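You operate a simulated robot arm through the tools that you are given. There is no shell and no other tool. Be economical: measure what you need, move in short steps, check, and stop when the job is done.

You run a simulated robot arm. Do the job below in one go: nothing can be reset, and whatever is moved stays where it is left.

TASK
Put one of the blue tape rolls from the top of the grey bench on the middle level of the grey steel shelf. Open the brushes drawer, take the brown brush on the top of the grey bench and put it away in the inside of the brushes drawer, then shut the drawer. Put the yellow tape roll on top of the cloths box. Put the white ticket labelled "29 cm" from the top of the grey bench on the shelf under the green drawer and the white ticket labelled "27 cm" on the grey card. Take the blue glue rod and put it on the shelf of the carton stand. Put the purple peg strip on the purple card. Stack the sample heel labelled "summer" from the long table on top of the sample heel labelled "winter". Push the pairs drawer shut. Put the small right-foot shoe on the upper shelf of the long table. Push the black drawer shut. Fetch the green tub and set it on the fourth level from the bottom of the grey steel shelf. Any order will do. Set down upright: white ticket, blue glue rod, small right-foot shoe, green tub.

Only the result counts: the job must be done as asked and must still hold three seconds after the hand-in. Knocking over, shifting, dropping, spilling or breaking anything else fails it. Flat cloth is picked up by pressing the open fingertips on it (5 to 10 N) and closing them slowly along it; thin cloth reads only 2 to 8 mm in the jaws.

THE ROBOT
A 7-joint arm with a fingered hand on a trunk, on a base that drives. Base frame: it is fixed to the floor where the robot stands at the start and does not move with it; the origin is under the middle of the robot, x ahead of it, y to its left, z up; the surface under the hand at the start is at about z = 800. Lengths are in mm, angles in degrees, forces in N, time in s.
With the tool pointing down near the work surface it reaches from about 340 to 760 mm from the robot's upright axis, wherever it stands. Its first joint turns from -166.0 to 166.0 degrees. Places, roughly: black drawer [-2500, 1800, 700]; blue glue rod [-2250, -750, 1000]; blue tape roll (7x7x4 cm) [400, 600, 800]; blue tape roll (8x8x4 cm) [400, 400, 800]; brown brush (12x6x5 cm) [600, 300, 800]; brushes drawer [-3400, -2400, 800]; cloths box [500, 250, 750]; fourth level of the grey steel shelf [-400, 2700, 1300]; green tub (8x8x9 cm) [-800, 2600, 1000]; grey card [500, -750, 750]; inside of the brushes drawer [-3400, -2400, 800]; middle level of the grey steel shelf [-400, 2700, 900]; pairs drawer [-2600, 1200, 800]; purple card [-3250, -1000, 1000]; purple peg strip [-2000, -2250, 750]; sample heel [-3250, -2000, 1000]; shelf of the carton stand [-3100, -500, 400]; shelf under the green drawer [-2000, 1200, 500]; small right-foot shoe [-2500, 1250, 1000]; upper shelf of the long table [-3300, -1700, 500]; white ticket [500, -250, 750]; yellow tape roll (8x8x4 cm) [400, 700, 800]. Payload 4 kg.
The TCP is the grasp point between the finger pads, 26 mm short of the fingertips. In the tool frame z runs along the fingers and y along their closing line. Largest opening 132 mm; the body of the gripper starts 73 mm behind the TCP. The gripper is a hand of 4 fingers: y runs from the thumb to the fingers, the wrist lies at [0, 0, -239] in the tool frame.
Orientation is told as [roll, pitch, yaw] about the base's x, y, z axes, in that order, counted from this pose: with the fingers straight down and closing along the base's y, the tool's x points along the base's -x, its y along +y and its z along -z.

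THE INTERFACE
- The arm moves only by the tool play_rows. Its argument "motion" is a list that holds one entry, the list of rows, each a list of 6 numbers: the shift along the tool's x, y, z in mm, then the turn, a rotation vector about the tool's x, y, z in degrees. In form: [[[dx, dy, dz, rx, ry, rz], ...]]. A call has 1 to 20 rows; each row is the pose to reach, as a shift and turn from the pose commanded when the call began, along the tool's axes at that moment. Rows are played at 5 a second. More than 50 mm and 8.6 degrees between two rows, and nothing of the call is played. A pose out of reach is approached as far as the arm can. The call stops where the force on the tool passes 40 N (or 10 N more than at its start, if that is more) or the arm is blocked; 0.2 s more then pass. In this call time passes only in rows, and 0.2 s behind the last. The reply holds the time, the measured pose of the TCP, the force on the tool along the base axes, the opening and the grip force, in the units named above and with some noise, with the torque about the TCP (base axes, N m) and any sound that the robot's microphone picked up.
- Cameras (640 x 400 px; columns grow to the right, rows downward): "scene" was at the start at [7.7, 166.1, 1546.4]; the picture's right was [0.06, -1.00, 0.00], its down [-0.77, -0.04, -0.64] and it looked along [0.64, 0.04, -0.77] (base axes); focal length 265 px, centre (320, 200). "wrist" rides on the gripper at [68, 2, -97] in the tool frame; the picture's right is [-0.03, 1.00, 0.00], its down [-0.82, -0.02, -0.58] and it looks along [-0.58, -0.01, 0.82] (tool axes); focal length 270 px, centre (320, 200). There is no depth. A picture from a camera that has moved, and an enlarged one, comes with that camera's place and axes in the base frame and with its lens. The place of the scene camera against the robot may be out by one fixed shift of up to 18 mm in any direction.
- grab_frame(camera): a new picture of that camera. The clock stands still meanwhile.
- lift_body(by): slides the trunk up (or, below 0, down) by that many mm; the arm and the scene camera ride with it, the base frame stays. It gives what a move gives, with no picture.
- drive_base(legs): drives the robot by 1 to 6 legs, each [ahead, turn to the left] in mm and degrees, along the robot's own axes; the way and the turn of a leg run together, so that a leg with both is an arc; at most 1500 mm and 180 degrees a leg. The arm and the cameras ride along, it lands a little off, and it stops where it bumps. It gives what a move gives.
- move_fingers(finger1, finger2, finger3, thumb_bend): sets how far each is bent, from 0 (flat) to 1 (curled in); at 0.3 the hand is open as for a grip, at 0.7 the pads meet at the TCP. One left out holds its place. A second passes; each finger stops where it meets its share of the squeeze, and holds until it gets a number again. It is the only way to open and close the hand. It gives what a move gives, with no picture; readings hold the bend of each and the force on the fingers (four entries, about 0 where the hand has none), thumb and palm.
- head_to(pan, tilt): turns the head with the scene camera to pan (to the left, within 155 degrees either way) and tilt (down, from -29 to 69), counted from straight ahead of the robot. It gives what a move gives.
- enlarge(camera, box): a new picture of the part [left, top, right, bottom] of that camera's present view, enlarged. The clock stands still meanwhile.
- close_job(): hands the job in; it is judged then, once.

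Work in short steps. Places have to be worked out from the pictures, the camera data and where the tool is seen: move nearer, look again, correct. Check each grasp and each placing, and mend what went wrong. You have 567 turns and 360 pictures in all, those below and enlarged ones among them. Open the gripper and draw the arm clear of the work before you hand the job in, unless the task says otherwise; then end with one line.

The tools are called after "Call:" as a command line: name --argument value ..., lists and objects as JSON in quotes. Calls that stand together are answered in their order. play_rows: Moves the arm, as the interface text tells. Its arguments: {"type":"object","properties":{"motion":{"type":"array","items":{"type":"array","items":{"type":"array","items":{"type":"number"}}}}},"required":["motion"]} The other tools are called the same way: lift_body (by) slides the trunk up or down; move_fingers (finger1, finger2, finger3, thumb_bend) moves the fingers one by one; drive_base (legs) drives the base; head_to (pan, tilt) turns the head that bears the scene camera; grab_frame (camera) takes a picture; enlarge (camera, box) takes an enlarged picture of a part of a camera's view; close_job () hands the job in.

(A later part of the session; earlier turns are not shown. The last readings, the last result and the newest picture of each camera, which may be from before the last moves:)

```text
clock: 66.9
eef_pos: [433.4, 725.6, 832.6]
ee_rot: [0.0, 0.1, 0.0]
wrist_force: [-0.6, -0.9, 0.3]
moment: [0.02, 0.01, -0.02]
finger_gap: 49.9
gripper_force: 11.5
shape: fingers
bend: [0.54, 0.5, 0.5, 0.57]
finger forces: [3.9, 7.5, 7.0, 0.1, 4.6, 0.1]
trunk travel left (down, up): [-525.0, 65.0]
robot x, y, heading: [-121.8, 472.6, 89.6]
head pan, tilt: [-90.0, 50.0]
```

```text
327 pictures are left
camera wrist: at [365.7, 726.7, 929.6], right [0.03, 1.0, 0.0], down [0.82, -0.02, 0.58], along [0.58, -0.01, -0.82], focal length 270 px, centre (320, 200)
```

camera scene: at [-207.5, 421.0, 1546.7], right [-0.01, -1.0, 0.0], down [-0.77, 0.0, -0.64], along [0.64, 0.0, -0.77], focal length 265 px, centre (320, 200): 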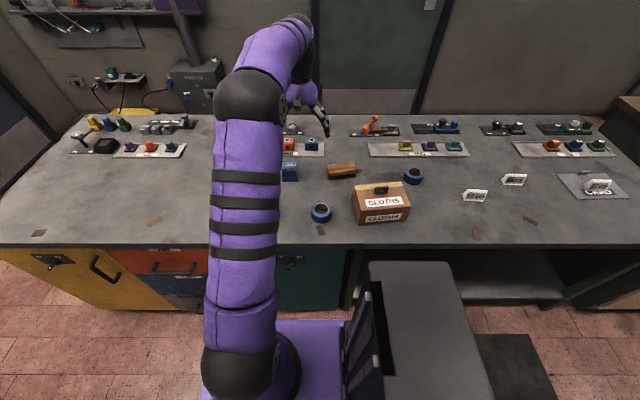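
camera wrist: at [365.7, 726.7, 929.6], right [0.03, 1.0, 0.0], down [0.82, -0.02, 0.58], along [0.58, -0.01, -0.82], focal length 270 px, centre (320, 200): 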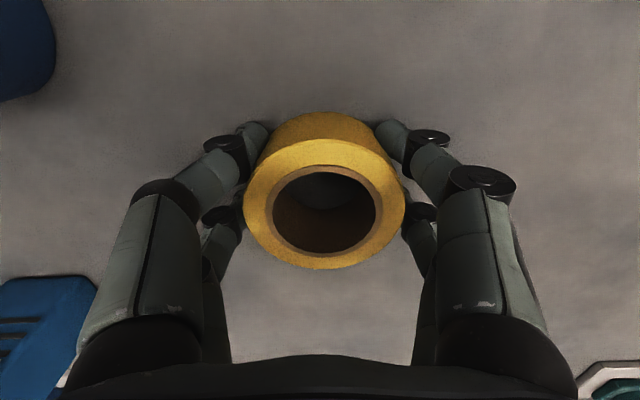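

Good four-finger grip. Lift and carry to above the cloths box.

Call:
play_rows --motion '[[[0, 0, -50, 0, 0, 0], [0, 0, -100, 0, 0, 0], [0, 0, -148, 0, 0, 0], [8.3, -47, -148, 0, 0, 0], [16.6, -94, -148, 0, 0, 0], [25, -141, -148, 0, 0, 0], [33, -188, -148, 0, 0, 0], [41.5, -235, -148, 0, 0, 0], [50, -282, -148, 0, 0, 0], [58, -329, -148, 0, 0, 0], [66, -376, -148, 0, 0, 0], [75, -423, -148, 0, 0, 0], [83, -470, -148, 0, 0, 0], [83, -470, -120, 0, 0, 0], [83, -470, -100, 0, 0, 0]]]'

Call:
grab_frame --camera "wrist"

Call:
enlarge --camera "scene" --box '[270, 120, 470, 250]'

```text
clock: 70.1
eef_pos: [352.6, 254.8, 934.5]
ee_rot: [-0.1, -0.1, -0.1]
wrist_force: [-2.6, 0.1, 9.3]
moment: [-0.3, -0.25, -0.03]
finger_gap: 49.1
gripper_force: 14.4
shape: fingers
bend: [0.54, 0.5, 0.52, 0.58]
finger forces: [5.3, 8.4, 8.9, 0.0, 5.5, 0.0]
trunk travel left (down, up): [-525.0, 65.0]
robot x, y, heading: [-123.5, 470.8, 89.5]
head pan, tilt: [-90.0, 50.0]
```

```text
326 pictures are left
camera wrist: at [285.2, 257.1, 1031.0], right [0.02, 1.0, 0.0], down [0.82, -0.02, 0.58], along [0.58, -0.02, -0.82], focal length 270 px, centre (320, 200)
```

wrist: 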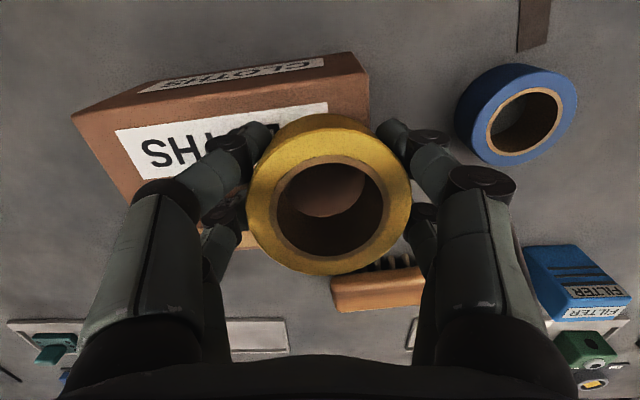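

```text
3.08 times, centred on (370, 185) of scene
camera zoom: at [-208.4, 421.4, 1547.0], right [-0.01, -1.0, 0.0], down [-0.77, 0.0, -0.64], along [0.64, 0.0, -0.77], focal length 814 px, centre (166, 246)
```

zoom: 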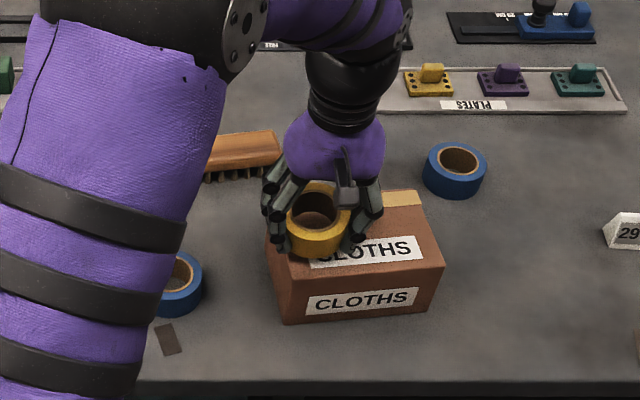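

Contact already at z≈934, so the box top is ~900 and the tape may be touching the handle. I lift 15 mm and shift toward the front-left corner.

Call:
play_rows --motion '[[[0, 0, -15, 0, 0, 0], [11, 3, -15, 0, 0, 0]]]'

Call:
grab_frame --camera "wrist"

Call:
enlarge --camera "scene" --box '[320, 150, 420, 230]'

```text
clock: 70.7
eef_pos: [341.3, 258.0, 950.1]
ee_rot: [0.1, 0.0, 0.1]
wrist_force: [0.1, 0.1, 0.0]
moment: [-0.02, -0.02, -0.03]
finger_gap: 49.1
gripper_force: 12.2
shape: fingers
bend: [0.54, 0.5, 0.51, 0.58]
finger forces: [4.4, 8.0, 7.4, 0.0, 4.9, 0.1]
trunk travel left (down, up): [-525.0, 65.0]
robot x, y, heading: [-123.0, 472.2, 89.5]
head pan, tilt: [-90.0, 50.0]
```

```text
324 pictures are left
camera wrist: at [273.7, 259.3, 1045.3], right [0.03, 1.0, 0.0], down [0.82, -0.02, 0.58], along [0.58, -0.02, -0.82], focal length 270 px, centre (320, 200)
```

wrist: 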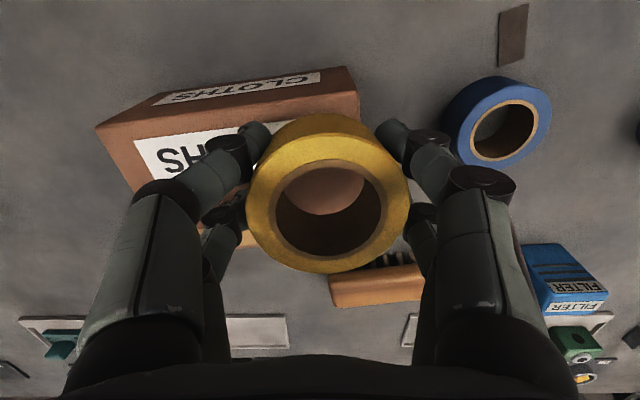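

```text
5.00 times, centred on (370, 190) of scene
camera zoom: at [-207.6, 420.9, 1546.6], right [-0.01, -1.0, 0.0], down [-0.77, 0.0, -0.64], along [0.64, 0.0, -0.77], focal length 1324 px, centre (70, 250)
```

zoom: 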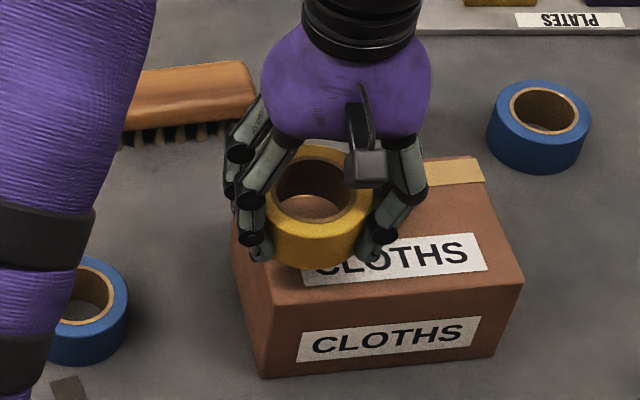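

Descend slowly and watch for contact.

Call:
play_rows --motion '[[[0, 0, 6, 0, 0, 0], [0, 0, 11, 0, 0, 0], [0, 0, 15, 0, 0, 0]]]'

```text
clock: 71.5
eef_pos: [340.7, 256.6, 932.5]
ee_rot: [0.0, 0.1, 0.0]
wrist_force: [0.1, 0.0, -1.2]
moment: [0.0, 0.04, 0.02]
finger_gap: 48.9
gripper_force: 12.3
shape: fingers
bend: [0.54, 0.5, 0.51, 0.58]
finger forces: [4.4, 8.0, 7.4, 0.1, 5.0, 0.0]
trunk travel left (down, up): [-525.0, 65.0]
robot x, y, heading: [-122.9, 472.0, 89.8]
head pan, tilt: [-90.0, 50.0]
```

No contact at 932; continue down.

Call:
play_rows --motion '[[[0, 0, 3, 0, 0, 0], [0, 0, 6, 0, 0, 0]]]'

Call:
play_rows --motion '[[[0, 0, 3, 0, 0, 0], [0, 0, 5, 0, 0, 0]]]'

Call:
play_rows --motion '[[[0, 0, 2, 0, 0, 0], [0, 0, 4, 0, 0, 0]]]'

```text
clock: 72.1
eef_pos: [341.0, 256.5, 926.1]
ee_rot: [0.0, 0.1, -0.1]
wrist_force: [-0.6, 0.1, -0.7]
moment: [0.01, -0.02, 0.01]
finger_gap: 49.2
gripper_force: 12.0
shape: fingers
bend: [0.54, 0.5, 0.51, 0.58]
finger forces: [4.4, 8.0, 7.4, 0.1, 4.9, 0.0]
trunk travel left (down, up): [-525.0, 65.0]
robot x, y, heading: [-121.0, 470.2, 89.8]
head pan, tilt: [-90.0, 50.0]
```

```text
clock: 72.7
eef_pos: [340.7, 257.1, 922.6]
ee_rot: [-0.1, 0.1, 0.0]
wrist_force: [-0.6, 0.3, -1.2]
moment: [-0.03, 0.0, -0.05]
finger_gap: 49.1
gripper_force: 12.5
shape: fingers
bend: [0.54, 0.5, 0.51, 0.58]
finger forces: [4.3, 8.1, 7.4, 0.0, 5.0, 0.1]
trunk travel left (down, up): [-525.0, 65.0]
robot x, y, heading: [-126.0, 475.0, 89.8]
head pan, tilt: [-90.0, 50.0]
```

```text
clock: 73.3
eef_pos: [341.3, 257.3, 918.4]
ee_rot: [0.0, 0.0, 0.0]
wrist_force: [1.2, 0.9, 3.0]
moment: [0.07, 0.08, 0.02]
finger_gap: 48.4
gripper_force: 12.1
shape: fingers
bend: [0.55, 0.5, 0.51, 0.58]
finger forces: [4.4, 7.5, 7.7, 0.0, 4.9, 0.0]
trunk travel left (down, up): [-525.0, 65.0]
robot x, y, heading: [-119.4, 469.2, 89.5]
head pan, tilt: [-90.0, 50.0]
```

Contact at 918 (box top ≈886), clear of the handle. Release and rise.

Call:
move_fingers --finger1 0.3 --finger2 0.3 --finger3 0.3 --thumb_bend 0.3

Call:
play_rows --motion '[[[0, 0, -20, 0, 0, 0], [0, 0, -60, 0, 0, 0], [0, 0, -100, 0, 0, 0], [0, 0, -150, 0, 0, 0]]]'

Call:
grab_frame --camera "wrist"

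Call:
enlarge --camera "scene" --box '[320, 150, 420, 230]'

```text
clock: 74.3
eef_pos: [340.2, 256.4, 916.8]
ee_rot: [-0.1, 0.1, 0.1]
wrist_force: [0.7, -0.4, -0.2]
moment: [0.0, -0.02, -0.02]
finger_gap: 132.6
gripper_force: 0.0
shape: fingers
bend: [0.3, 0.3, 0.3, 0.3]
finger forces: [0.0, 0.0, 0.1, 0.0, 0.0, 0.0]
trunk travel left (down, up): [-525.0, 65.0]
robot x, y, heading: [-124.3, 472.9, 89.5]
head pan, tilt: [-90.0, 50.0]
```

```text
clock: 75.3
eef_pos: [340.5, 255.8, 1066.4]
ee_rot: [-0.1, 0.1, 0.0]
wrist_force: [-0.1, 0.7, 0.0]
moment: [0.0, 0.02, 0.03]
finger_gap: 132.7
gripper_force: 0.0
shape: fingers
bend: [0.3, 0.3, 0.3, 0.3]
finger forces: [0.1, 0.1, 0.1, 0.0, 0.1, 0.0]
trunk travel left (down, up): [-525.0, 65.0]
robot x, y, heading: [-121.7, 471.2, 89.7]
head pan, tilt: [-90.0, 50.0]
```

```text
322 pictures are left
camera wrist: at [273.1, 257.9, 1163.7], right [0.02, 1.0, 0.0], down [0.82, -0.02, 0.58], along [0.58, -0.01, -0.82], focal length 270 px, centre (320, 200)
```

wrist: 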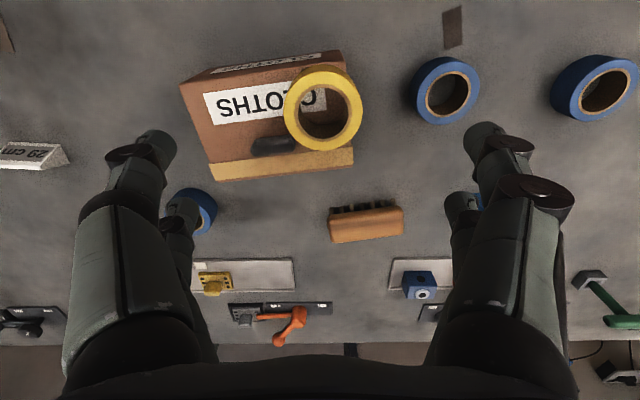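

```text
5.00 times, centred on (370, 190) of scene
camera zoom: at [-207.6, 420.9, 1546.7], right [-0.01, -1.0, 0.0], down [-0.77, 0.0, -0.64], along [0.64, 0.0, -0.77], focal length 1324 px, centre (70, 250)
```

zoom: 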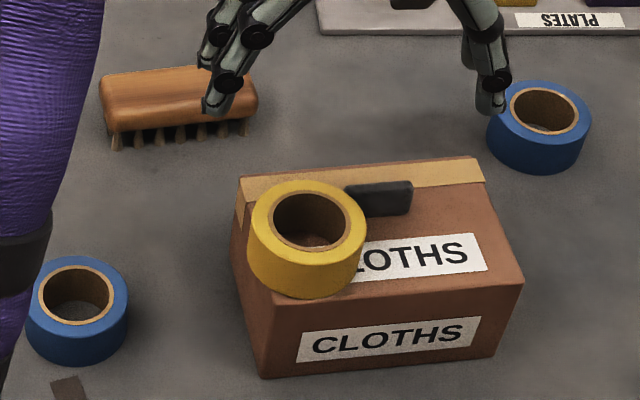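

Yellow tape is set on the box. Next the blue tape at about (353,400).

Call:
play_rows --motion '[[[-3, 48, 0, 0, 0, 0], [-6, 96, 5, 0, 0, 0], [-10, 143, 10, 0, 0, 0], [-10, 144, 55, 0, 0, 0], [-10, 144, 80, 0, 0, 0]]]'

Call:
grab_frame --camera "wrist"

```text
clock: 76.5
eef_pos: [351.6, 398.7, 987.8]
ee_rot: [-0.1, 0.0, 0.0]
wrist_force: [0.3, 0.0, 0.3]
moment: [-0.03, -0.03, -0.05]
finger_gap: 132.6
gripper_force: 0.1
shape: fingers
bend: [0.3, 0.3, 0.3, 0.3]
finger forces: [0.1, 0.0, 0.1, 0.0, 0.0, 0.1]
trunk travel left (down, up): [-525.0, 65.0]
robot x, y, heading: [-123.5, 473.3, 90.1]
head pan, tilt: [-90.0, 50.0]
```

```text
320 pictures are left
camera wrist: at [282.9, 400.7, 1083.8], right [0.03, 1.0, 0.0], down [0.82, -0.02, 0.58], along [0.58, -0.02, -0.82], focal length 270 px, centre (320, 200)
```

wrist: 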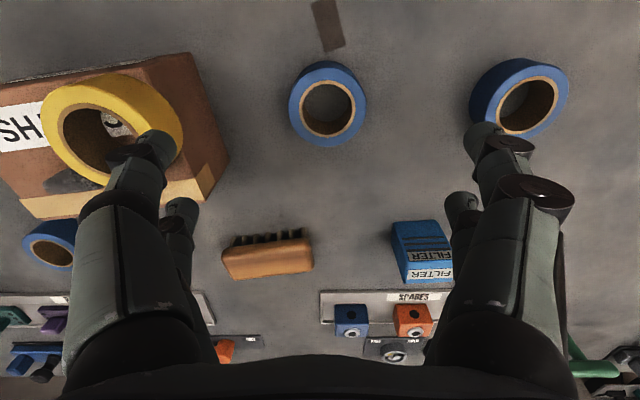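

The yellow tape is close to this roll; the other blue roll (~(357,580)) has free space around it, so I'll take that one.

Call:
play_rows --motion '[[[-1, 46, 0, 0, 0, 0], [-2, 92, 0, 0, 0, 0], [-2, 138, 0, 0, 0, 0], [-3, 181, 0, 0, 0, 0]]]'

Call:
grab_frame --camera "wrist"

```text
clock: 77.5
eef_pos: [353.1, 580.2, 989.5]
ee_rot: [0.0, 0.0, 0.0]
wrist_force: [-0.4, 0.9, 0.8]
moment: [-0.01, -0.02, 0.01]
finger_gap: 133.0
gripper_force: 0.0
shape: fingers
bend: [0.3, 0.3, 0.3, 0.3]
finger forces: [0.0, 0.0, 0.0, 0.1, 0.1, 0.0]
trunk travel left (down, up): [-525.0, 65.0]
robot x, y, heading: [-123.1, 472.7, 89.4]
head pan, tilt: [-90.0, 50.0]
```

```text
319 pictures are left
camera wrist: at [286.3, 582.9, 1086.1], right [0.03, 1.0, 0.0], down [0.82, -0.02, 0.58], along [0.58, -0.02, -0.82], focal length 270 px, centre (320, 200)
```

wrist: 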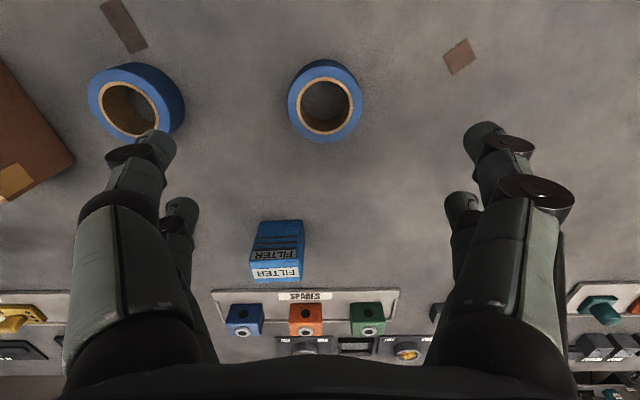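

Descend and grip this roll.

Call:
play_rows --motion '[[[-1, 2, 40, 0, 0, 0], [-2, 4, 80, 0, 0, 0], [-2, 5, 120, 0, 0, 0], [-2, 5, 145, 0, 0, 0], [-2, 5, 156.5, 0, 0, 0]]]'

Call:
move_fingers --finger1 0.62 --finger2 0.62 --finger3 0.62 --thumb_bend 0.62

Call:
grab_frame --camera "wrist"

```text
clock: 78.7
eef_pos: [354.5, 585.6, 831.2]
ee_rot: [0.1, 0.1, 0.1]
wrist_force: [-0.5, 0.2, 0.0]
moment: [0.0, 0.04, 0.01]
finger_gap: 132.9
gripper_force: 0.1
shape: fingers
bend: [0.3, 0.3, 0.3, 0.3]
finger forces: [0.1, 0.1, 0.2, 0.0, 0.0, 0.0]
trunk travel left (down, up): [-525.0, 65.0]
robot x, y, heading: [-120.9, 473.0, 90.0]
head pan, tilt: [-90.0, 50.0]
```

```text
clock: 79.7
eef_pos: [355.8, 587.5, 832.3]
ee_rot: [0.0, 0.0, -0.1]
wrist_force: [1.9, 0.5, 6.8]
moment: [0.11, -0.08, -0.09]
finger_gap: 52.2
gripper_force: 17.4
shape: fingers
bend: [0.54, 0.5, 0.52, 0.58]
finger forces: [8.0, 11.6, 8.7, 0.0, 6.5, 0.1]
trunk travel left (down, up): [-525.0, 65.0]
robot x, y, heading: [-123.5, 472.7, 89.7]
head pan, tilt: [-90.0, 50.0]
```

```text
318 pictures are left
camera wrist: at [287.3, 588.7, 929.1], right [0.03, 1.0, 0.0], down [0.82, -0.02, 0.58], along [0.58, -0.01, -0.82], focal length 270 px, centre (320, 200)
```

wrist: 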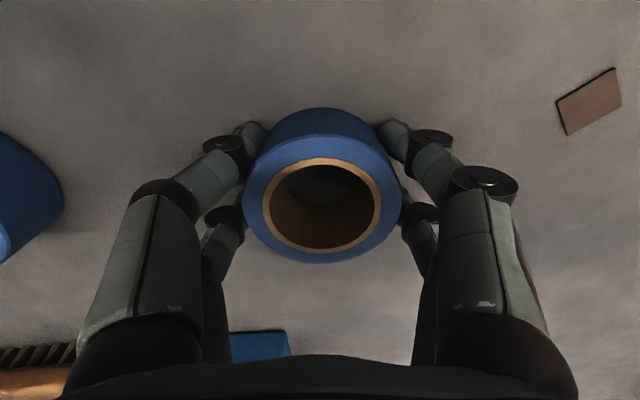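

Firm grip on the blue roll. Lift it, then swing the arm around to straight ahead of the robot.

Call:
play_rows --motion '[[[0, 0, -50, 0, 0, 0], [0, 0, -100, 0, 0, 0], [0, 0, -150, 0, 0, 0], [0, 0, -200, 0, 0, 0], [13, 45, -200, 0, 0, -6.43], [30.2, 88.6, -200, 0, 0, -12.9], [51.6, 130.3, -200, 0, 0, -19.3], [76.8, 169.8, -200, 0, 0, -25.7], [105.6, 206.7, -200, 0, 0, -32.1], [137.9, 240.7, -200, 0, 0, -38.6], [173.2, 271.5, -200, 0, 0, -45], [211.3, 298.7, -200, 0, 0, -51.4], [251.9, 322.3, -200, 0, 0, -57.9], [294.5, 341.8, -200, 0, 0, -64.3], [338.7, 357.2, -200, 0, 0, -70.7], [384.2, 368.2, -200, 0, 0, -77.2], [430.6, 374.9, -200, 0, 0, -83.6], [477.6, 377.2, -200, 0, 0, -90]]]'

Call:
drive_base --legs '[[0, 19.2], [1090, 0], [0, -19.2]]'

Call:
head_to --pan 0 --tilt 20

Call:
grab_frame --camera "scene"

```text
clock: 83.5
eef_pos: [-122.1, 962.6, 1031.2]
ee_rot: [0.1, -0.1, 90.2]
wrist_force: [0.0, -0.2, -0.6]
moment: [-0.04, -0.01, 0.02]
finger_gap: 50.8
gripper_force: 14.1
shape: fingers
bend: [0.54, 0.5, 0.52, 0.58]
finger forces: [5.5, 9.1, 7.3, 0.1, 6.0, 0.1]
trunk travel left (down, up): [-525.0, 65.0]
robot x, y, heading: [-122.6, 471.8, 89.8]
head pan, tilt: [-90.0, 50.0]
```

```text
clock: 91.5
eef_pos: [-492.7, 2022.5, 1030.2]
ee_rot: [0.1, 0.0, 90.6]
wrist_force: [-0.4, 0.2, -1.0]
moment: [-0.02, 0.01, 0.0]
finger_gap: 50.7
gripper_force: 14.1
shape: fingers
bend: [0.54, 0.5, 0.52, 0.58]
finger forces: [5.1, 9.0, 7.3, 0.0, 6.0, 0.0]
trunk travel left (down, up): [-525.0, 65.0]
robot x, y, heading: [-485.8, 1526.4, 90.0]
head pan, tilt: [-90.0, 50.0]
```

```text
clock: 93.2
eef_pos: [-492.6, 2021.0, 1030.8]
ee_rot: [0.2, 0.0, 90.6]
wrist_force: [0.6, 0.3, -1.5]
moment: [-0.03, 0.02, 0.01]
finger_gap: 50.6
gripper_force: 14.0
shape: fingers
bend: [0.54, 0.5, 0.52, 0.58]
finger forces: [5.3, 9.0, 7.4, 0.0, 5.8, 0.0]
trunk travel left (down, up): [-525.0, 65.0]
robot x, y, heading: [-486.7, 1530.3, 90.2]
head pan, tilt: [0.0, 20.0]
```

```text
317 pictures are left
camera scene: at [-649.7, 1571.3, 1592.2], right [1.0, 0.0, 0.0], down [0.0, -0.34, -0.94], along [0.0, 0.94, -0.34], focal length 265 px, centre (320, 200)
```

scene: 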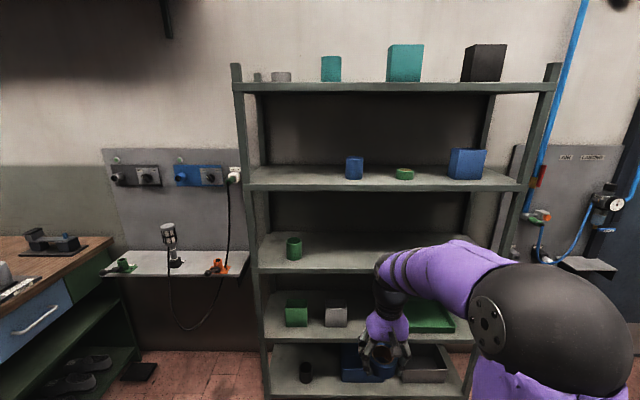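

Shelf front seems around y≈2560–2600, middle level z≈920, fourth ≈1290. I'll lower the trunk by 450 and raise the arm correspondingly so the forearm comes from below.

Call:
lift_body --by -450

Call:
play_rows --motion '[[[0, 0, -45, 0, 0, 0], [0, 0, -90, 0, 0, 0], [0, 0, -135, 0, 0, 0], [0, 0, -180, 0, 0, 0], [0, 0, -225, 0, 0, 0], [0, 0, -270, 0, 0, 0], [0, 0, -315, 0, 0, 0], [0, 0, -360, 0, 0, 0], [0, 0, -405, 0, 0, 0], [0, 0, -440, 0, 0, 0]]]'

Call:
grab_frame --camera "scene"

Call:
grab_frame --camera "wrist"

```text
refused: -450 is not a number from -400 to 400
```

```text
clock: 95.4
eef_pos: [-497.1, 1987.3, 1370.6]
ee_rot: [0.1, -0.2, 90.6]
wrist_force: [-0.5, 0.7, -1.6]
moment: [-0.03, 0.01, -0.01]
finger_gap: 49.7
gripper_force: 13.7
shape: fingers
bend: [0.55, 0.5, 0.52, 0.58]
finger forces: [5.1, 8.8, 7.3, 0.0, 6.1, 0.1]
out of reach, approached as far as the arm can: row 8, 9, 10
trunk travel left (down, up): [-525.0, 65.0]
robot x, y, heading: [-487.5, 1527.6, 90.2]
head pan, tilt: [0.0, 20.0]
```

```text
316 pictures are left
camera scene: at [-649.7, 1572.8, 1592.0], right [1.0, 0.0, 0.0], down [0.0, -0.34, -0.94], along [0.0, 0.94, -0.34], focal length 265 px, centre (320, 200)
```

scene: 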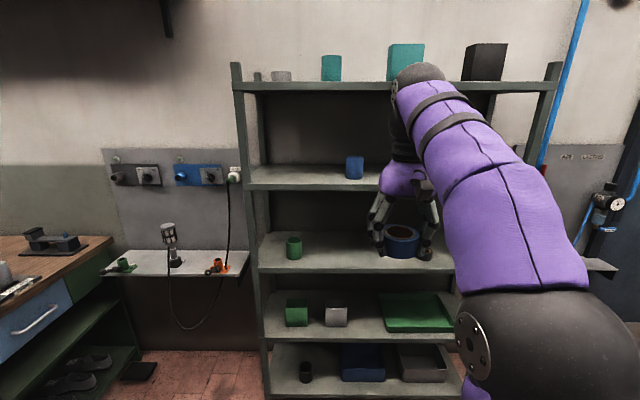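

```text
315 pictures are left
camera wrist: at [-497.5, 1918.9, 1466.1], right [-1.0, 0.02, 0.0], down [0.01, 0.81, 0.58], along [0.01, 0.58, -0.81], focal length 270 px, centre (320, 200)
```

wrist: 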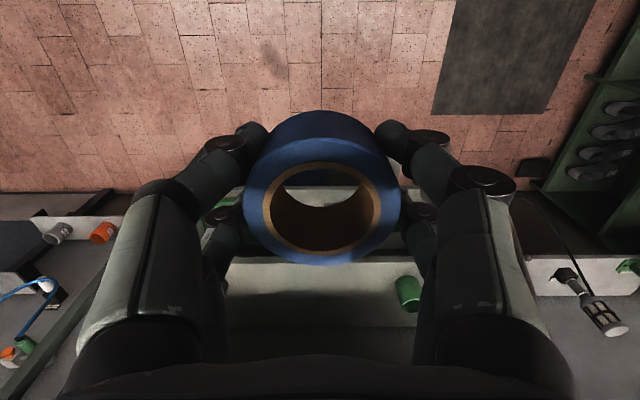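

The step max is 400; the arm is now high, so lowering the trunk by 380 brings TCP to ~990.

Call:
lift_body --by -380

Call:
grab_frame --camera "scene"

Call:
grab_frame --camera "wrist"

```text
clock: 99.0
eef_pos: [-498.0, 1986.2, 991.5]
ee_rot: [0.1, -0.3, 90.6]
wrist_force: [0.1, 0.0, -0.1]
moment: [0.0, 0.02, -0.01]
finger_gap: 49.9
gripper_force: 13.8
shape: fingers
bend: [0.55, 0.5, 0.52, 0.58]
finger forces: [4.9, 8.8, 7.2, 0.1, 6.0, 0.0]
trunk travel left (down, up): [-145.0, 445.0]
robot x, y, heading: [-485.9, 1529.8, 90.0]
head pan, tilt: [0.0, 20.0]
```

```text
314 pictures are left
camera scene: at [-649.7, 1571.2, 1212.3], right [1.0, 0.0, 0.0], down [0.0, -0.34, -0.94], along [0.0, 0.94, -0.34], focal length 265 px, centre (320, 200)
```

scene: 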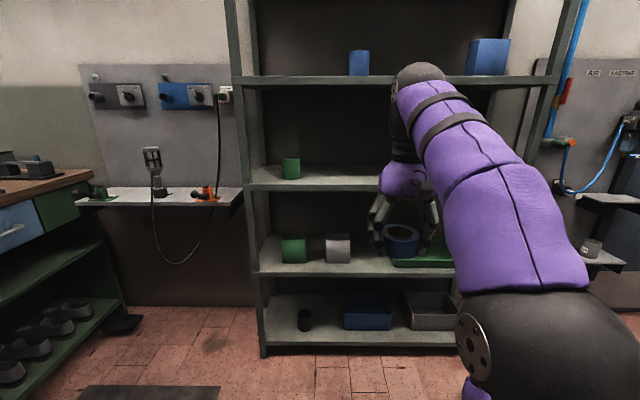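

```text
313 pictures are left
camera wrist: at [-497.6, 1917.2, 1087.0], right [-1.0, 0.02, 0.0], down [0.01, 0.81, 0.58], along [0.01, 0.58, -0.81], focal length 270 px, centre (320, 200)
```

wrist: 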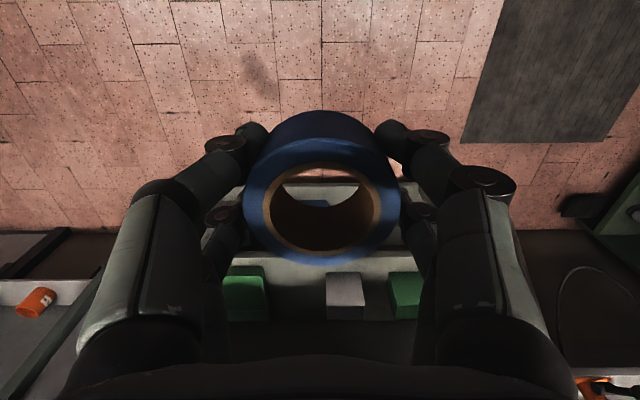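

Parallax gives: shelf front y≈2557, middle level z≈910, fourth z≈1289. I lower TCP to ~960 and drive forward most of the way.

Call:
play_rows --motion '[[[0, 0, 30, 0, 0, 0]]]'

Call:
drive_base --legs '[[500, 0]]'

Call:
grab_frame --camera "scene"

Call:
grab_frame --camera "wrist"

```text
clock: 99.4
eef_pos: [-497.4, 1986.7, 961.8]
ee_rot: [0.1, -0.2, 90.6]
wrist_force: [-0.2, 0.3, -0.3]
moment: [-0.02, -0.01, 0.01]
finger_gap: 49.7
gripper_force: 13.6
shape: fingers
bend: [0.55, 0.5, 0.52, 0.58]
finger forces: [4.9, 8.7, 7.2, 0.0, 6.1, 0.0]
trunk travel left (down, up): [-145.0, 445.0]
robot x, y, heading: [-486.4, 1528.3, 90.2]
head pan, tilt: [0.0, 20.0]
```

```text
clock: 102.4
eef_pos: [-499.0, 2488.3, 962.2]
ee_rot: [0.1, -0.3, 90.7]
wrist_force: [0.4, 0.0, 0.3]
moment: [-0.01, -0.02, 0.04]
finger_gap: 49.7
gripper_force: 13.3
shape: fingers
bend: [0.55, 0.5, 0.52, 0.58]
finger forces: [4.9, 8.9, 7.2, 0.0, 6.1, 0.0]
trunk travel left (down, up): [-145.0, 445.0]
robot x, y, heading: [-490.0, 2032.7, 90.1]
head pan, tilt: [0.0, 20.0]
```

```text
312 pictures are left
camera scene: at [-650.7, 2073.8, 1212.3], right [1.0, 0.0, 0.0], down [0.0, -0.34, -0.94], along [0.0, 0.94, -0.34], focal length 265 px, centre (320, 200)
```

scene: 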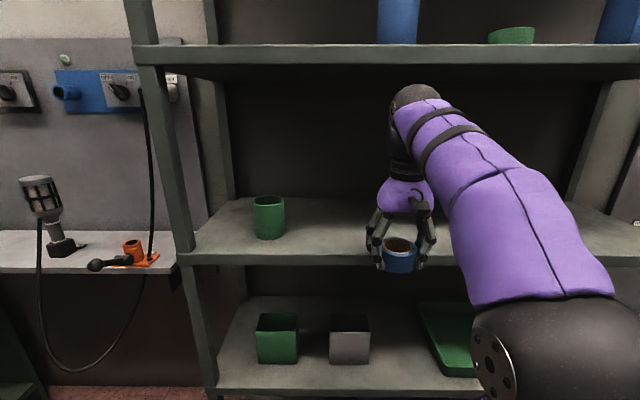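

```text
311 pictures are left
camera wrist: at [-499.4, 2419.4, 1058.4], right [-1.0, 0.02, 0.0], down [0.01, 0.81, 0.58], along [0.01, 0.58, -0.81], focal length 270 px, centre (320, 200)
```

wrist: 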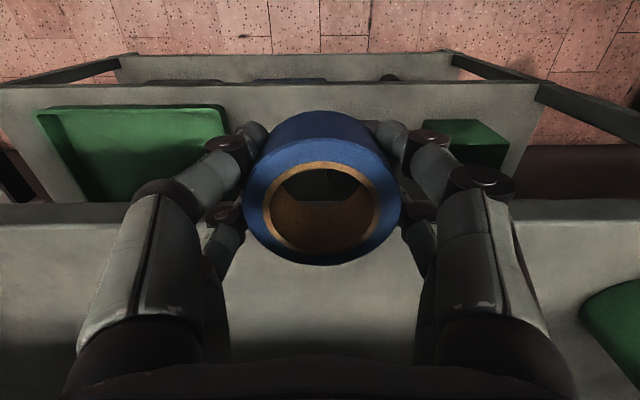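

Wrist top (~1238) is below the fourth level's underside (~1270). Drive the last 125 mm.

Call:
drive_base --legs '[[125, 0]]'

Call:
grab_frame --camera "scene"

Call:
grab_frame --camera "wrist"

```text
clock: 103.6
eef_pos: [-499.3, 2613.6, 962.6]
ee_rot: [0.2, -0.2, 90.8]
wrist_force: [1.1, -0.1, -0.3]
moment: [0.01, 0.03, -0.01]
finger_gap: 49.8
gripper_force: 12.9
shape: fingers
bend: [0.55, 0.5, 0.52, 0.58]
finger forces: [4.8, 8.8, 7.2, 0.0, 6.0, 0.0]
trunk travel left (down, up): [-145.0, 445.0]
robot x, y, heading: [-490.5, 2158.5, 90.1]
head pan, tilt: [0.0, 20.0]
```

```text
310 pictures are left
camera scene: at [-651.0, 2199.0, 1212.3], right [1.0, 0.0, 0.0], down [0.0, -0.34, -0.94], along [0.0, 0.94, -0.34], focal length 265 px, centre (320, 200)
```

scene: 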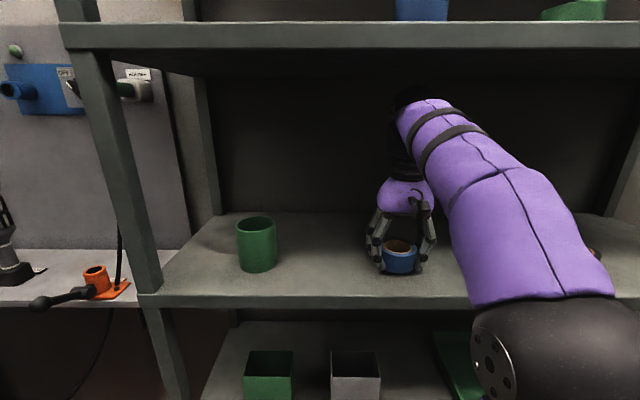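

```text
309 pictures are left
camera wrist: at [-499.6, 2544.6, 1058.3], right [-1.0, 0.02, 0.0], down [0.01, 0.81, 0.58], along [0.01, 0.58, -0.81], focal length 270 px, centre (320, 200)
```

wrist: 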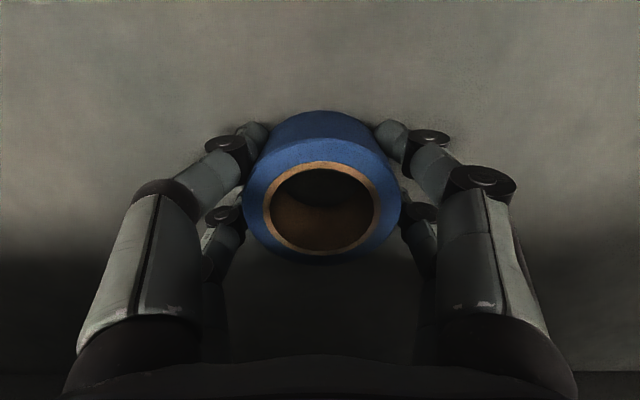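

The tape is well inside the shelf edge. Lower gently until contact.

Call:
play_rows --motion '[[[0, 0, 4, 0, 0, 0], [0, 0, 8, 0, 0, 0], [0, 0, 11, 0, 0, 0]]]'

Call:
play_rows --motion '[[[0, 0, 2, 0, 0, 0], [0, 0, 4, 0, 0, 0]]]'

```text
clock: 104.4
eef_pos: [-499.7, 2612.3, 952.8]
ee_rot: [0.1, -0.5, 90.6]
wrist_force: [-0.4, 0.6, 8.7]
moment: [-0.04, 0.14, -0.03]
finger_gap: 49.9
gripper_force: 18.0
shape: fingers
bend: [0.55, 0.5, 0.52, 0.58]
finger forces: [11.4, 8.9, 10.2, 0.1, 6.1, 0.1]
trunk travel left (down, up): [-145.0, 445.0]
robot x, y, heading: [-488.7, 2155.3, 90.0]
head pan, tilt: [0.0, 20.0]
```

```text
clock: 105.0
eef_pos: [-498.4, 2612.9, 953.4]
ee_rot: [0.1, -1.1, 90.6]
wrist_force: [-0.9, -1.3, 15.7]
moment: [-0.35, 0.32, -0.02]
finger_gap: 49.6
gripper_force: 21.6
shape: fingers
bend: [0.57, 0.5, 0.53, 0.59]
finger forces: [17.0, 9.3, 8.6, 0.1, 8.3, 0.0]
trunk travel left (down, up): [-145.0, 445.0]
robot x, y, heading: [-486.1, 2157.7, 90.3]
head pan, tilt: [0.0, 20.0]
stopped in row 2: the force on the tool passed its limit at 44 N (the readings are from after the stop); the commanded pose is now the measured one
```

Contact at 953 (shelf z≈921). Release, back out by reversing the base.

Call:
move_fingers --finger1 0.3 --finger2 0.3 --finger3 0.3 --thumb_bend 0.3

Call:
grab_frame --camera "wrist"

```text
clock: 106.0
eef_pos: [-499.3, 2614.3, 950.9]
ee_rot: [0.2, -0.9, 90.5]
wrist_force: [-0.1, 0.3, 0.1]
moment: [-0.02, -0.01, -0.02]
finger_gap: 132.3
gripper_force: 0.0
shape: fingers
bend: [0.3, 0.3, 0.3, 0.3]
finger forces: [0.1, 0.0, 0.0, 0.1, 0.0, 0.0]
trunk travel left (down, up): [-145.0, 445.0]
robot x, y, heading: [-490.0, 2157.9, 90.1]
head pan, tilt: [0.0, 20.0]
```

```text
308 pictures are left
camera wrist: at [-499.4, 2543.9, 1046.1], right [-1.0, 0.02, 0.0], down [0.01, 0.81, 0.59], along [0.01, 0.59, -0.81], focal length 270 px, centre (320, 200)
```

wrist: 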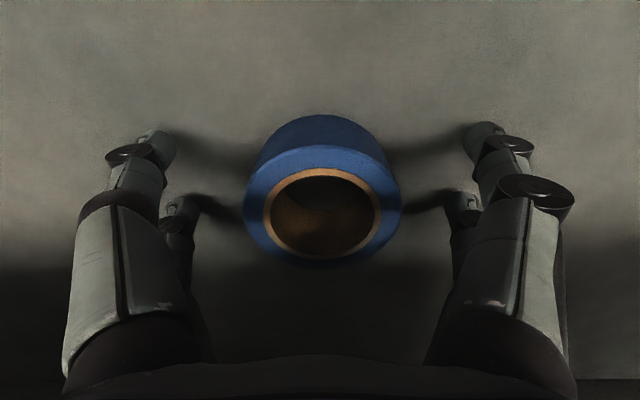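

Tape stands flat. Reverse the base straight out (fingers straddle it with clearance).

Call:
drive_base --legs '[[-300, 0]]'

Call:
grab_frame --camera "scene"

```text
clock: 108.0
eef_pos: [-501.0, 2318.9, 949.5]
ee_rot: [0.1, -0.9, 90.9]
wrist_force: [0.9, -0.4, 0.3]
moment: [0.01, 0.0, 0.02]
finger_gap: 132.5
gripper_force: 0.1
shape: fingers
bend: [0.3, 0.3, 0.3, 0.3]
finger forces: [0.1, 0.0, 0.0, 0.0, 0.0, 0.1]
trunk travel left (down, up): [-145.0, 445.0]
robot x, y, heading: [-488.2, 1856.9, 90.4]
head pan, tilt: [0.0, 20.0]
```

```text
307 pictures are left
camera scene: at [-649.7, 1902.9, 1212.3], right [1.0, 0.01, 0.0], down [0.0, -0.34, -0.94], along [-0.01, 0.94, -0.34], focal length 265 px, centre (320, 200)
```

scene: 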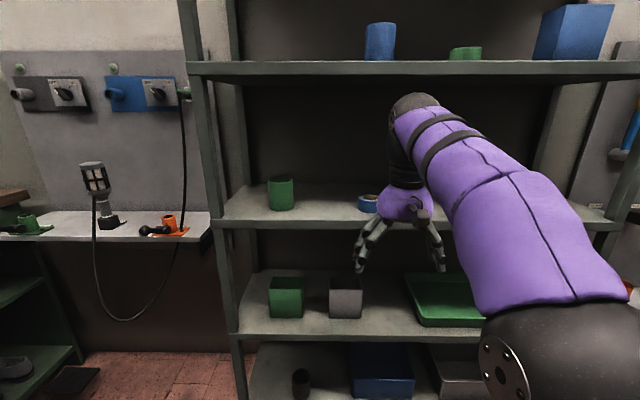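

The blue tape is on the middle level. The green tub stands at ≈(-770,2650). I'll reposition the base in front of it.

Call:
drive_base --legs '[[-60, 0], [0, 60], [322, 0], [0, -60]]'

Call:
grab_frame --camera "scene"

```text
clock: 116.6
eef_pos: [-795.5, 2406.0, 950.0]
ee_rot: [0.1, -0.9, 93.0]
wrist_force: [0.1, -1.0, 0.0]
moment: [0.0, 0.0, -0.04]
finger_gap: 132.6
gripper_force: 0.1
shape: fingers
bend: [0.3, 0.3, 0.3, 0.3]
finger forces: [0.1, 0.0, 0.0, 0.0, 0.0, 0.0]
trunk travel left (down, up): [-145.0, 445.0]
robot x, y, heading: [-766.0, 1951.5, 92.6]
head pan, tilt: [0.0, 20.0]
```

```text
306 pictures are left
camera scene: at [-930.3, 1986.1, 1212.3], right [1.0, 0.04, 0.0], down [0.01, -0.34, -0.94], along [-0.04, 0.94, -0.34], focal length 265 px, centre (320, 200)
```

scene: 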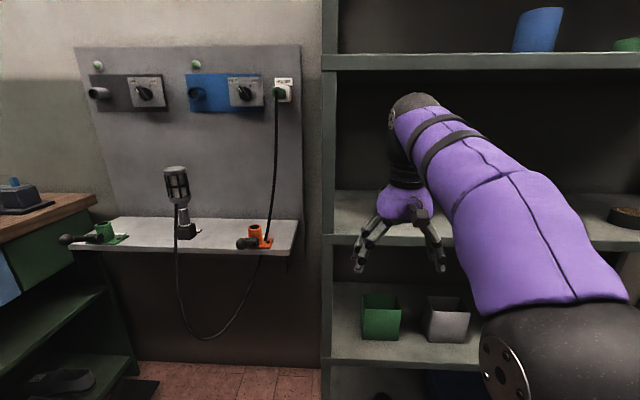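

The tub is hidden behind the arm; I'll tilt the tool 60° forward (hand entering from the front) and look with the wrist camera.

Call:
play_rows --motion '[[[-10, 0, -10, 0, -7.5, 0], [-20, 0, -20, 0, -15, 0], [-30, 0, -30, 0, -22.5, 0], [-40, 0, -40, 0, -30, 0], [-50, 0, -40, 0, -37.5, 0], [-60, 0, -40, 0, -45, 0], [-60, 0, -40, 0, -52.5, 0], [-60, 0, -40, 0, -60, 0]]]'

Call:
grab_frame --camera "wrist"

Call:
grab_frame --camera "scene"

```text
clock: 118.4
eef_pos: [-798.2, 2466.0, 991.9]
ee_rot: [0.0, -60.9, 92.9]
wrist_force: [-0.9, -0.1, 0.5]
moment: [-0.03, -0.02, 0.01]
finger_gap: 132.7
gripper_force: 0.1
shape: fingers
bend: [0.3, 0.3, 0.3, 0.3]
finger forces: [0.0, 0.0, 0.0, 0.0, 0.1, 0.1]
trunk travel left (down, up): [-145.0, 445.0]
robot x, y, heading: [-768.3, 1947.7, 92.7]
head pan, tilt: [0.0, 20.0]
```

```text
305 pictures are left
camera wrist: at [-793.5, 2348.4, 978.1], right [-1.0, -0.04, 0.02], down [0.03, -0.11, 0.99], along [-0.04, 0.99, 0.11], focal length 270 px, centre (320, 200)
```

wrist: 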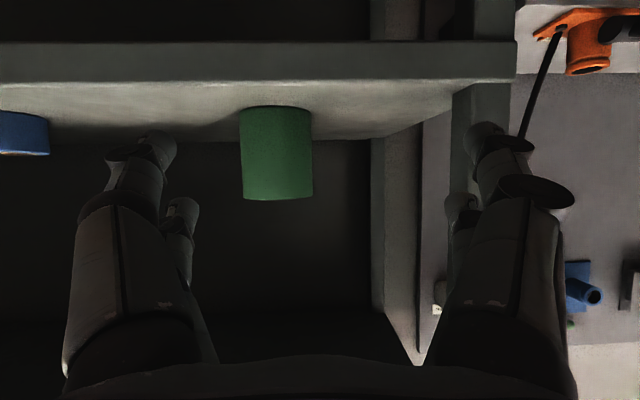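

```text
304 pictures are left
camera scene: at [-930.4, 1986.2, 1212.3], right [1.0, 0.04, 0.0], down [0.01, -0.34, -0.94], along [-0.04, 0.94, -0.34], focal length 265 px, centre (320, 200)
```

scene: 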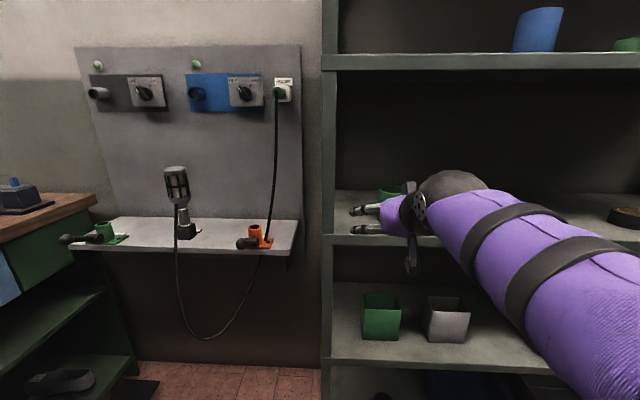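

Tub centre ≈(-759,2648), base z≈921. Align laterally and move in along the horizontal with the open hand around the tub.

Call:
play_rows --motion '[[[1, -24, 23, 0, 0, 0], [1.5, -48.2, 46.6, 0, 0, 0], [-15.5, -48.2, 77, 0, 0, 0]]]'

Call:
grab_frame --camera "wrist"

```text
clock: 119.2
eef_pos: [-755.3, 2541.8, 967.5]
ee_rot: [0.2, -61.0, 92.9]
wrist_force: [-1.1, -0.4, 0.2]
moment: [0.01, -0.01, -0.01]
finger_gap: 132.8
gripper_force: 0.0
shape: fingers
bend: [0.3, 0.3, 0.3, 0.3]
finger forces: [0.0, 0.0, 0.1, 0.0, 0.0, 0.1]
trunk travel left (down, up): [-145.0, 445.0]
robot x, y, heading: [-769.0, 1952.0, 92.5]
head pan, tilt: [0.0, 20.0]
```

```text
303 pictures are left
camera wrist: at [-749.9, 2424.8, 955.3], right [-1.0, -0.04, 0.02], down [0.03, -0.11, 0.99], along [-0.04, 0.99, 0.11], focal length 270 px, centre (320, 200)
```

wrist: 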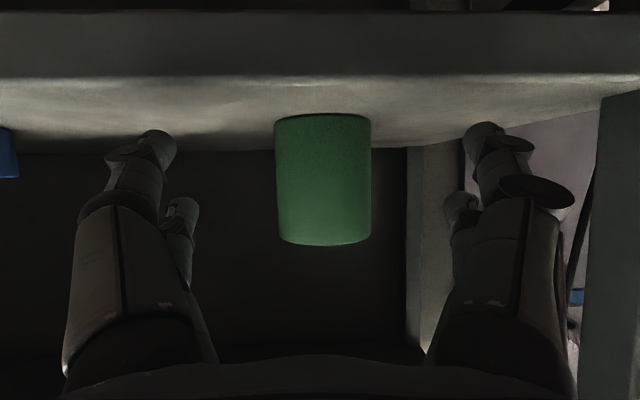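

Centred. Advance 106 mm and grip.

Call:
play_rows --motion '[[[-17.2, 0, 30.9, 0, 0, 0], [-34.4, 0, 61.8, 0, 0, 0], [-51.5, 0, 92.6, 0, 0, 0]]]'

Call:
move_fingers --finger1 0.6 --finger2 0.6 --finger3 0.6 --thumb_bend 0.6

Call:
grab_frame --camera "wrist"

```text
clock: 120.0
eef_pos: [-761.5, 2648.4, 969.5]
ee_rot: [0.0, -60.9, 92.9]
wrist_force: [0.1, 0.2, 0.4]
moment: [-0.03, 0.02, 0.04]
finger_gap: 132.8
gripper_force: 0.2
shape: fingers
bend: [0.3, 0.3, 0.3, 0.3]
finger forces: [0.1, 0.0, 0.0, 0.0, 0.0, 0.1]
trunk travel left (down, up): [-145.0, 445.0]
robot x, y, heading: [-768.5, 1948.4, 92.5]
head pan, tilt: [0.0, 20.0]
```

```text
clock: 121.0
eef_pos: [-761.6, 2646.9, 969.8]
ee_rot: [0.1, -61.0, 92.8]
wrist_force: [1.3, 1.0, 2.2]
moment: [0.09, -0.14, 0.05]
finger_gap: 57.5
gripper_force: 20.6
shape: fingers
bend: [0.53, 0.59, 0.59, 0.55]
finger forces: [6.4, 14.1, 9.1, 0.1, 11.8, 0.0]
trunk travel left (down, up): [-145.0, 445.0]
robot x, y, heading: [-770.7, 1949.7, 92.4]
head pan, tilt: [0.0, 20.0]
```

```text
302 pictures are left
camera wrist: at [-755.9, 2530.0, 955.3], right [-1.0, -0.04, 0.02], down [0.03, -0.11, 0.99], along [-0.04, 0.99, 0.11], focal length 270 px, centre (320, 200)
```

wrist: 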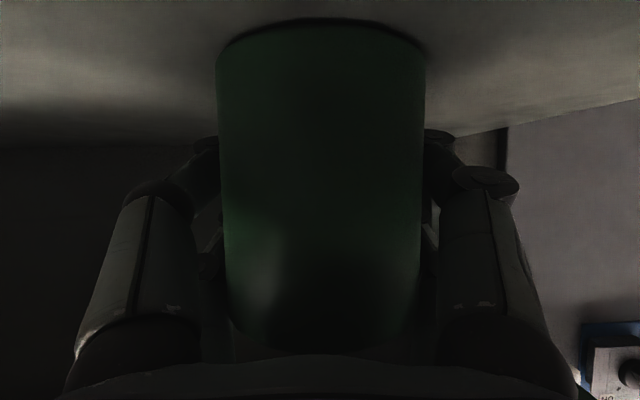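

Gripped on all fingers. Lift 30 mm, then back out.

Call:
play_rows --motion '[[[-8.7, 0, -4.9, 0, 0, 0], [-26.2, 0, -14.6, 0, 0, 0], [-35, 0, -19.5, 0, 0, 0]]]'

Call:
drive_base --legs '[[-270, 0]]'

Call:
lift_body --by 370

Call:
grab_frame --camera "scene"

Call:
grab_frame --camera "wrist"

```text
clock: 121.8
eef_pos: [-759.0, 2648.9, 1007.0]
ee_rot: [0.1, -60.9, 92.9]
wrist_force: [-0.2, 0.6, -0.7]
moment: [0.04, 0.0, -0.02]
finger_gap: 57.2
gripper_force: 19.1
shape: fingers
bend: [0.53, 0.59, 0.59, 0.56]
finger forces: [6.5, 13.0, 8.5, 0.0, 10.8, 0.0]
trunk travel left (down, up): [-145.0, 445.0]
robot x, y, heading: [-764.0, 1953.4, 92.8]
head pan, tilt: [0.0, 20.0]
```

```text
clock: 123.7
eef_pos: [-749.2, 2379.2, 1007.8]
ee_rot: [0.1, -60.9, 93.0]
wrist_force: [0.1, 0.6, -0.7]
moment: [-0.02, 0.0, -0.02]
finger_gap: 57.2
gripper_force: 19.1
shape: fingers
bend: [0.53, 0.59, 0.59, 0.56]
finger forces: [6.3, 13.0, 8.6, 0.1, 10.8, 0.1]
trunk travel left (down, up): [-145.0, 445.0]
robot x, y, heading: [-757.1, 1683.4, 92.4]
head pan, tilt: [0.0, 20.0]
```

```text
clock: 127.3
eef_pos: [-749.6, 2380.5, 1377.7]
ee_rot: [0.2, -60.9, 93.0]
wrist_force: [0.3, 0.2, 0.2]
moment: [-0.01, -0.02, 0.0]
finger_gap: 57.1
gripper_force: 19.1
shape: fingers
bend: [0.53, 0.59, 0.59, 0.56]
finger forces: [6.5, 13.0, 8.6, 0.0, 10.8, 0.1]
trunk travel left (down, up): [-515.0, 75.0]
robot x, y, heading: [-757.3, 1681.5, 92.5]
head pan, tilt: [0.0, 20.0]
```

```text
301 pictures are left
camera scene: at [-918.6, 1717.9, 1582.2], right [1.0, 0.04, 0.0], down [0.02, -0.34, -0.94], along [-0.04, 0.94, -0.34], focal length 265 px, centre (320, 200)
```

scene: 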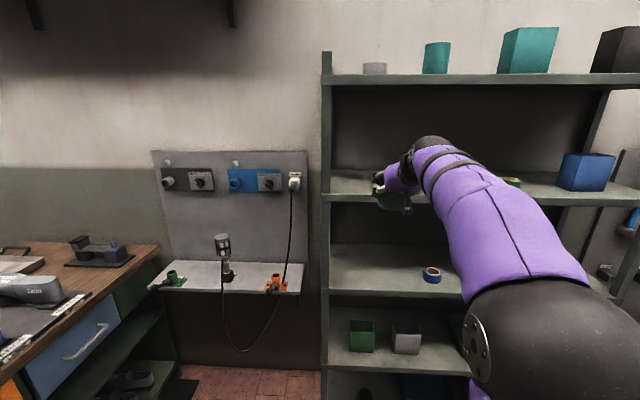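

```text
300 pictures are left
camera wrist: at [-744.0, 2262.3, 1364.5], right [-1.0, -0.04, 0.02], down [0.03, -0.11, 0.99], along [-0.04, 0.99, 0.11], focal length 270 px, centre (320, 200)
```

wrist: 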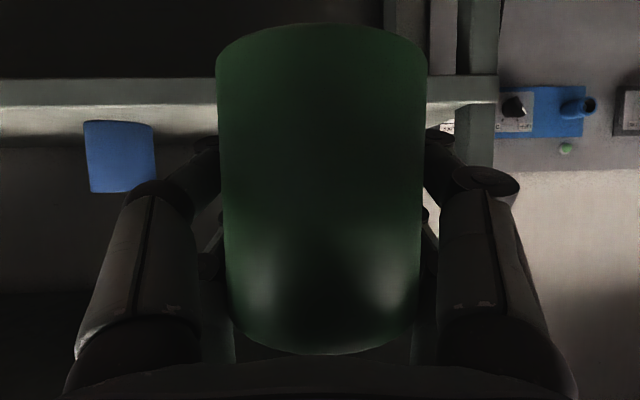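

4th level surface z≈1301; spot at x≈-763 is free (blue cup near x≈-480). Drive in 270 mm.

Call:
drive_base --legs '[[268, 0]]'

Call:
grab_frame --camera "scene"

Call:
play_rows --motion '[[[4.4, 0, 2.4, 0, 0, 0], [8.7, 0, 4.9, 0, 0, 0], [13.1, 0, 7.3, 0, 0, 0], [17.5, 0, 9.7, 0, 0, 0]]]'

```text
clock: 129.2
eef_pos: [-760.8, 2648.2, 1377.9]
ee_rot: [0.2, -60.9, 93.1]
wrist_force: [-0.6, -0.3, -0.2]
moment: [0.02, -0.03, 0.02]
finger_gap: 57.3
gripper_force: 19.4
shape: fingers
bend: [0.53, 0.59, 0.59, 0.56]
finger forces: [6.6, 13.0, 8.5, 0.0, 10.8, 0.1]
trunk travel left (down, up): [-515.0, 75.0]
robot x, y, heading: [-766.9, 1947.2, 92.5]
head pan, tilt: [0.0, 20.0]
```

```text
299 pictures are left
camera scene: at [-930.5, 1986.2, 1582.2], right [1.0, 0.04, 0.0], down [0.02, -0.34, -0.94], along [-0.04, 0.94, -0.34], focal length 265 px, centre (320, 200)
```

scene: 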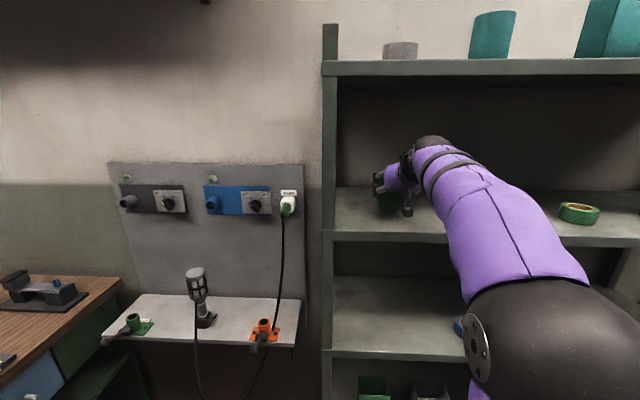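

```text
clock: 130.2
eef_pos: [-760.7, 2647.9, 1357.1]
ee_rot: [0.1, -61.0, 93.0]
wrist_force: [-0.5, -0.1, -1.2]
moment: [0.01, -0.05, 0.01]
finger_gap: 57.4
gripper_force: 18.9
shape: fingers
bend: [0.53, 0.59, 0.59, 0.56]
finger forces: [6.5, 12.9, 8.6, 0.1, 10.8, 0.0]
trunk travel left (down, up): [-515.0, 75.0]
robot x, y, heading: [-767.6, 1947.6, 92.6]
head pan, tilt: [0.0, 20.0]
```

Continue down in fine steps until contact.

Call:
play_rows --motion '[[[1.75, 0, 1, 0, 0, 0], [3.5, 0, 1.9, 0, 0, 0], [5.2, 0, 2.9, 0, 0, 0]]]'

Call:
play_rows --motion '[[[1.3, 0, 0.7, 0, 0, 0], [2.6, 0, 1.5, 0, 0, 0]]]'

```text
clock: 131.0
eef_pos: [-762.0, 2646.7, 1352.1]
ee_rot: [0.1, -60.9, 93.0]
wrist_force: [0.3, 0.3, -1.1]
moment: [-0.01, 0.0, -0.04]
finger_gap: 57.0
gripper_force: 19.9
shape: fingers
bend: [0.53, 0.59, 0.59, 0.56]
finger forces: [6.5, 13.1, 8.6, 0.0, 10.8, 0.0]
trunk travel left (down, up): [-515.0, 75.0]
robot x, y, heading: [-766.1, 1951.3, 92.5]
head pan, tilt: [0.0, 20.0]
```

```text
clock: 131.6
eef_pos: [-761.6, 2647.9, 1349.9]
ee_rot: [0.1, -60.9, 92.9]
wrist_force: [-0.2, -0.2, 1.0]
moment: [0.02, -0.02, 0.03]
finger_gap: 57.3
gripper_force: 19.6
shape: fingers
bend: [0.53, 0.59, 0.59, 0.56]
finger forces: [6.6, 13.3, 8.7, 0.0, 10.8, 0.0]
trunk travel left (down, up): [-515.0, 75.0]
robot x, y, heading: [-769.4, 1949.7, 92.5]
head pan, tilt: [0.0, 20.0]
```

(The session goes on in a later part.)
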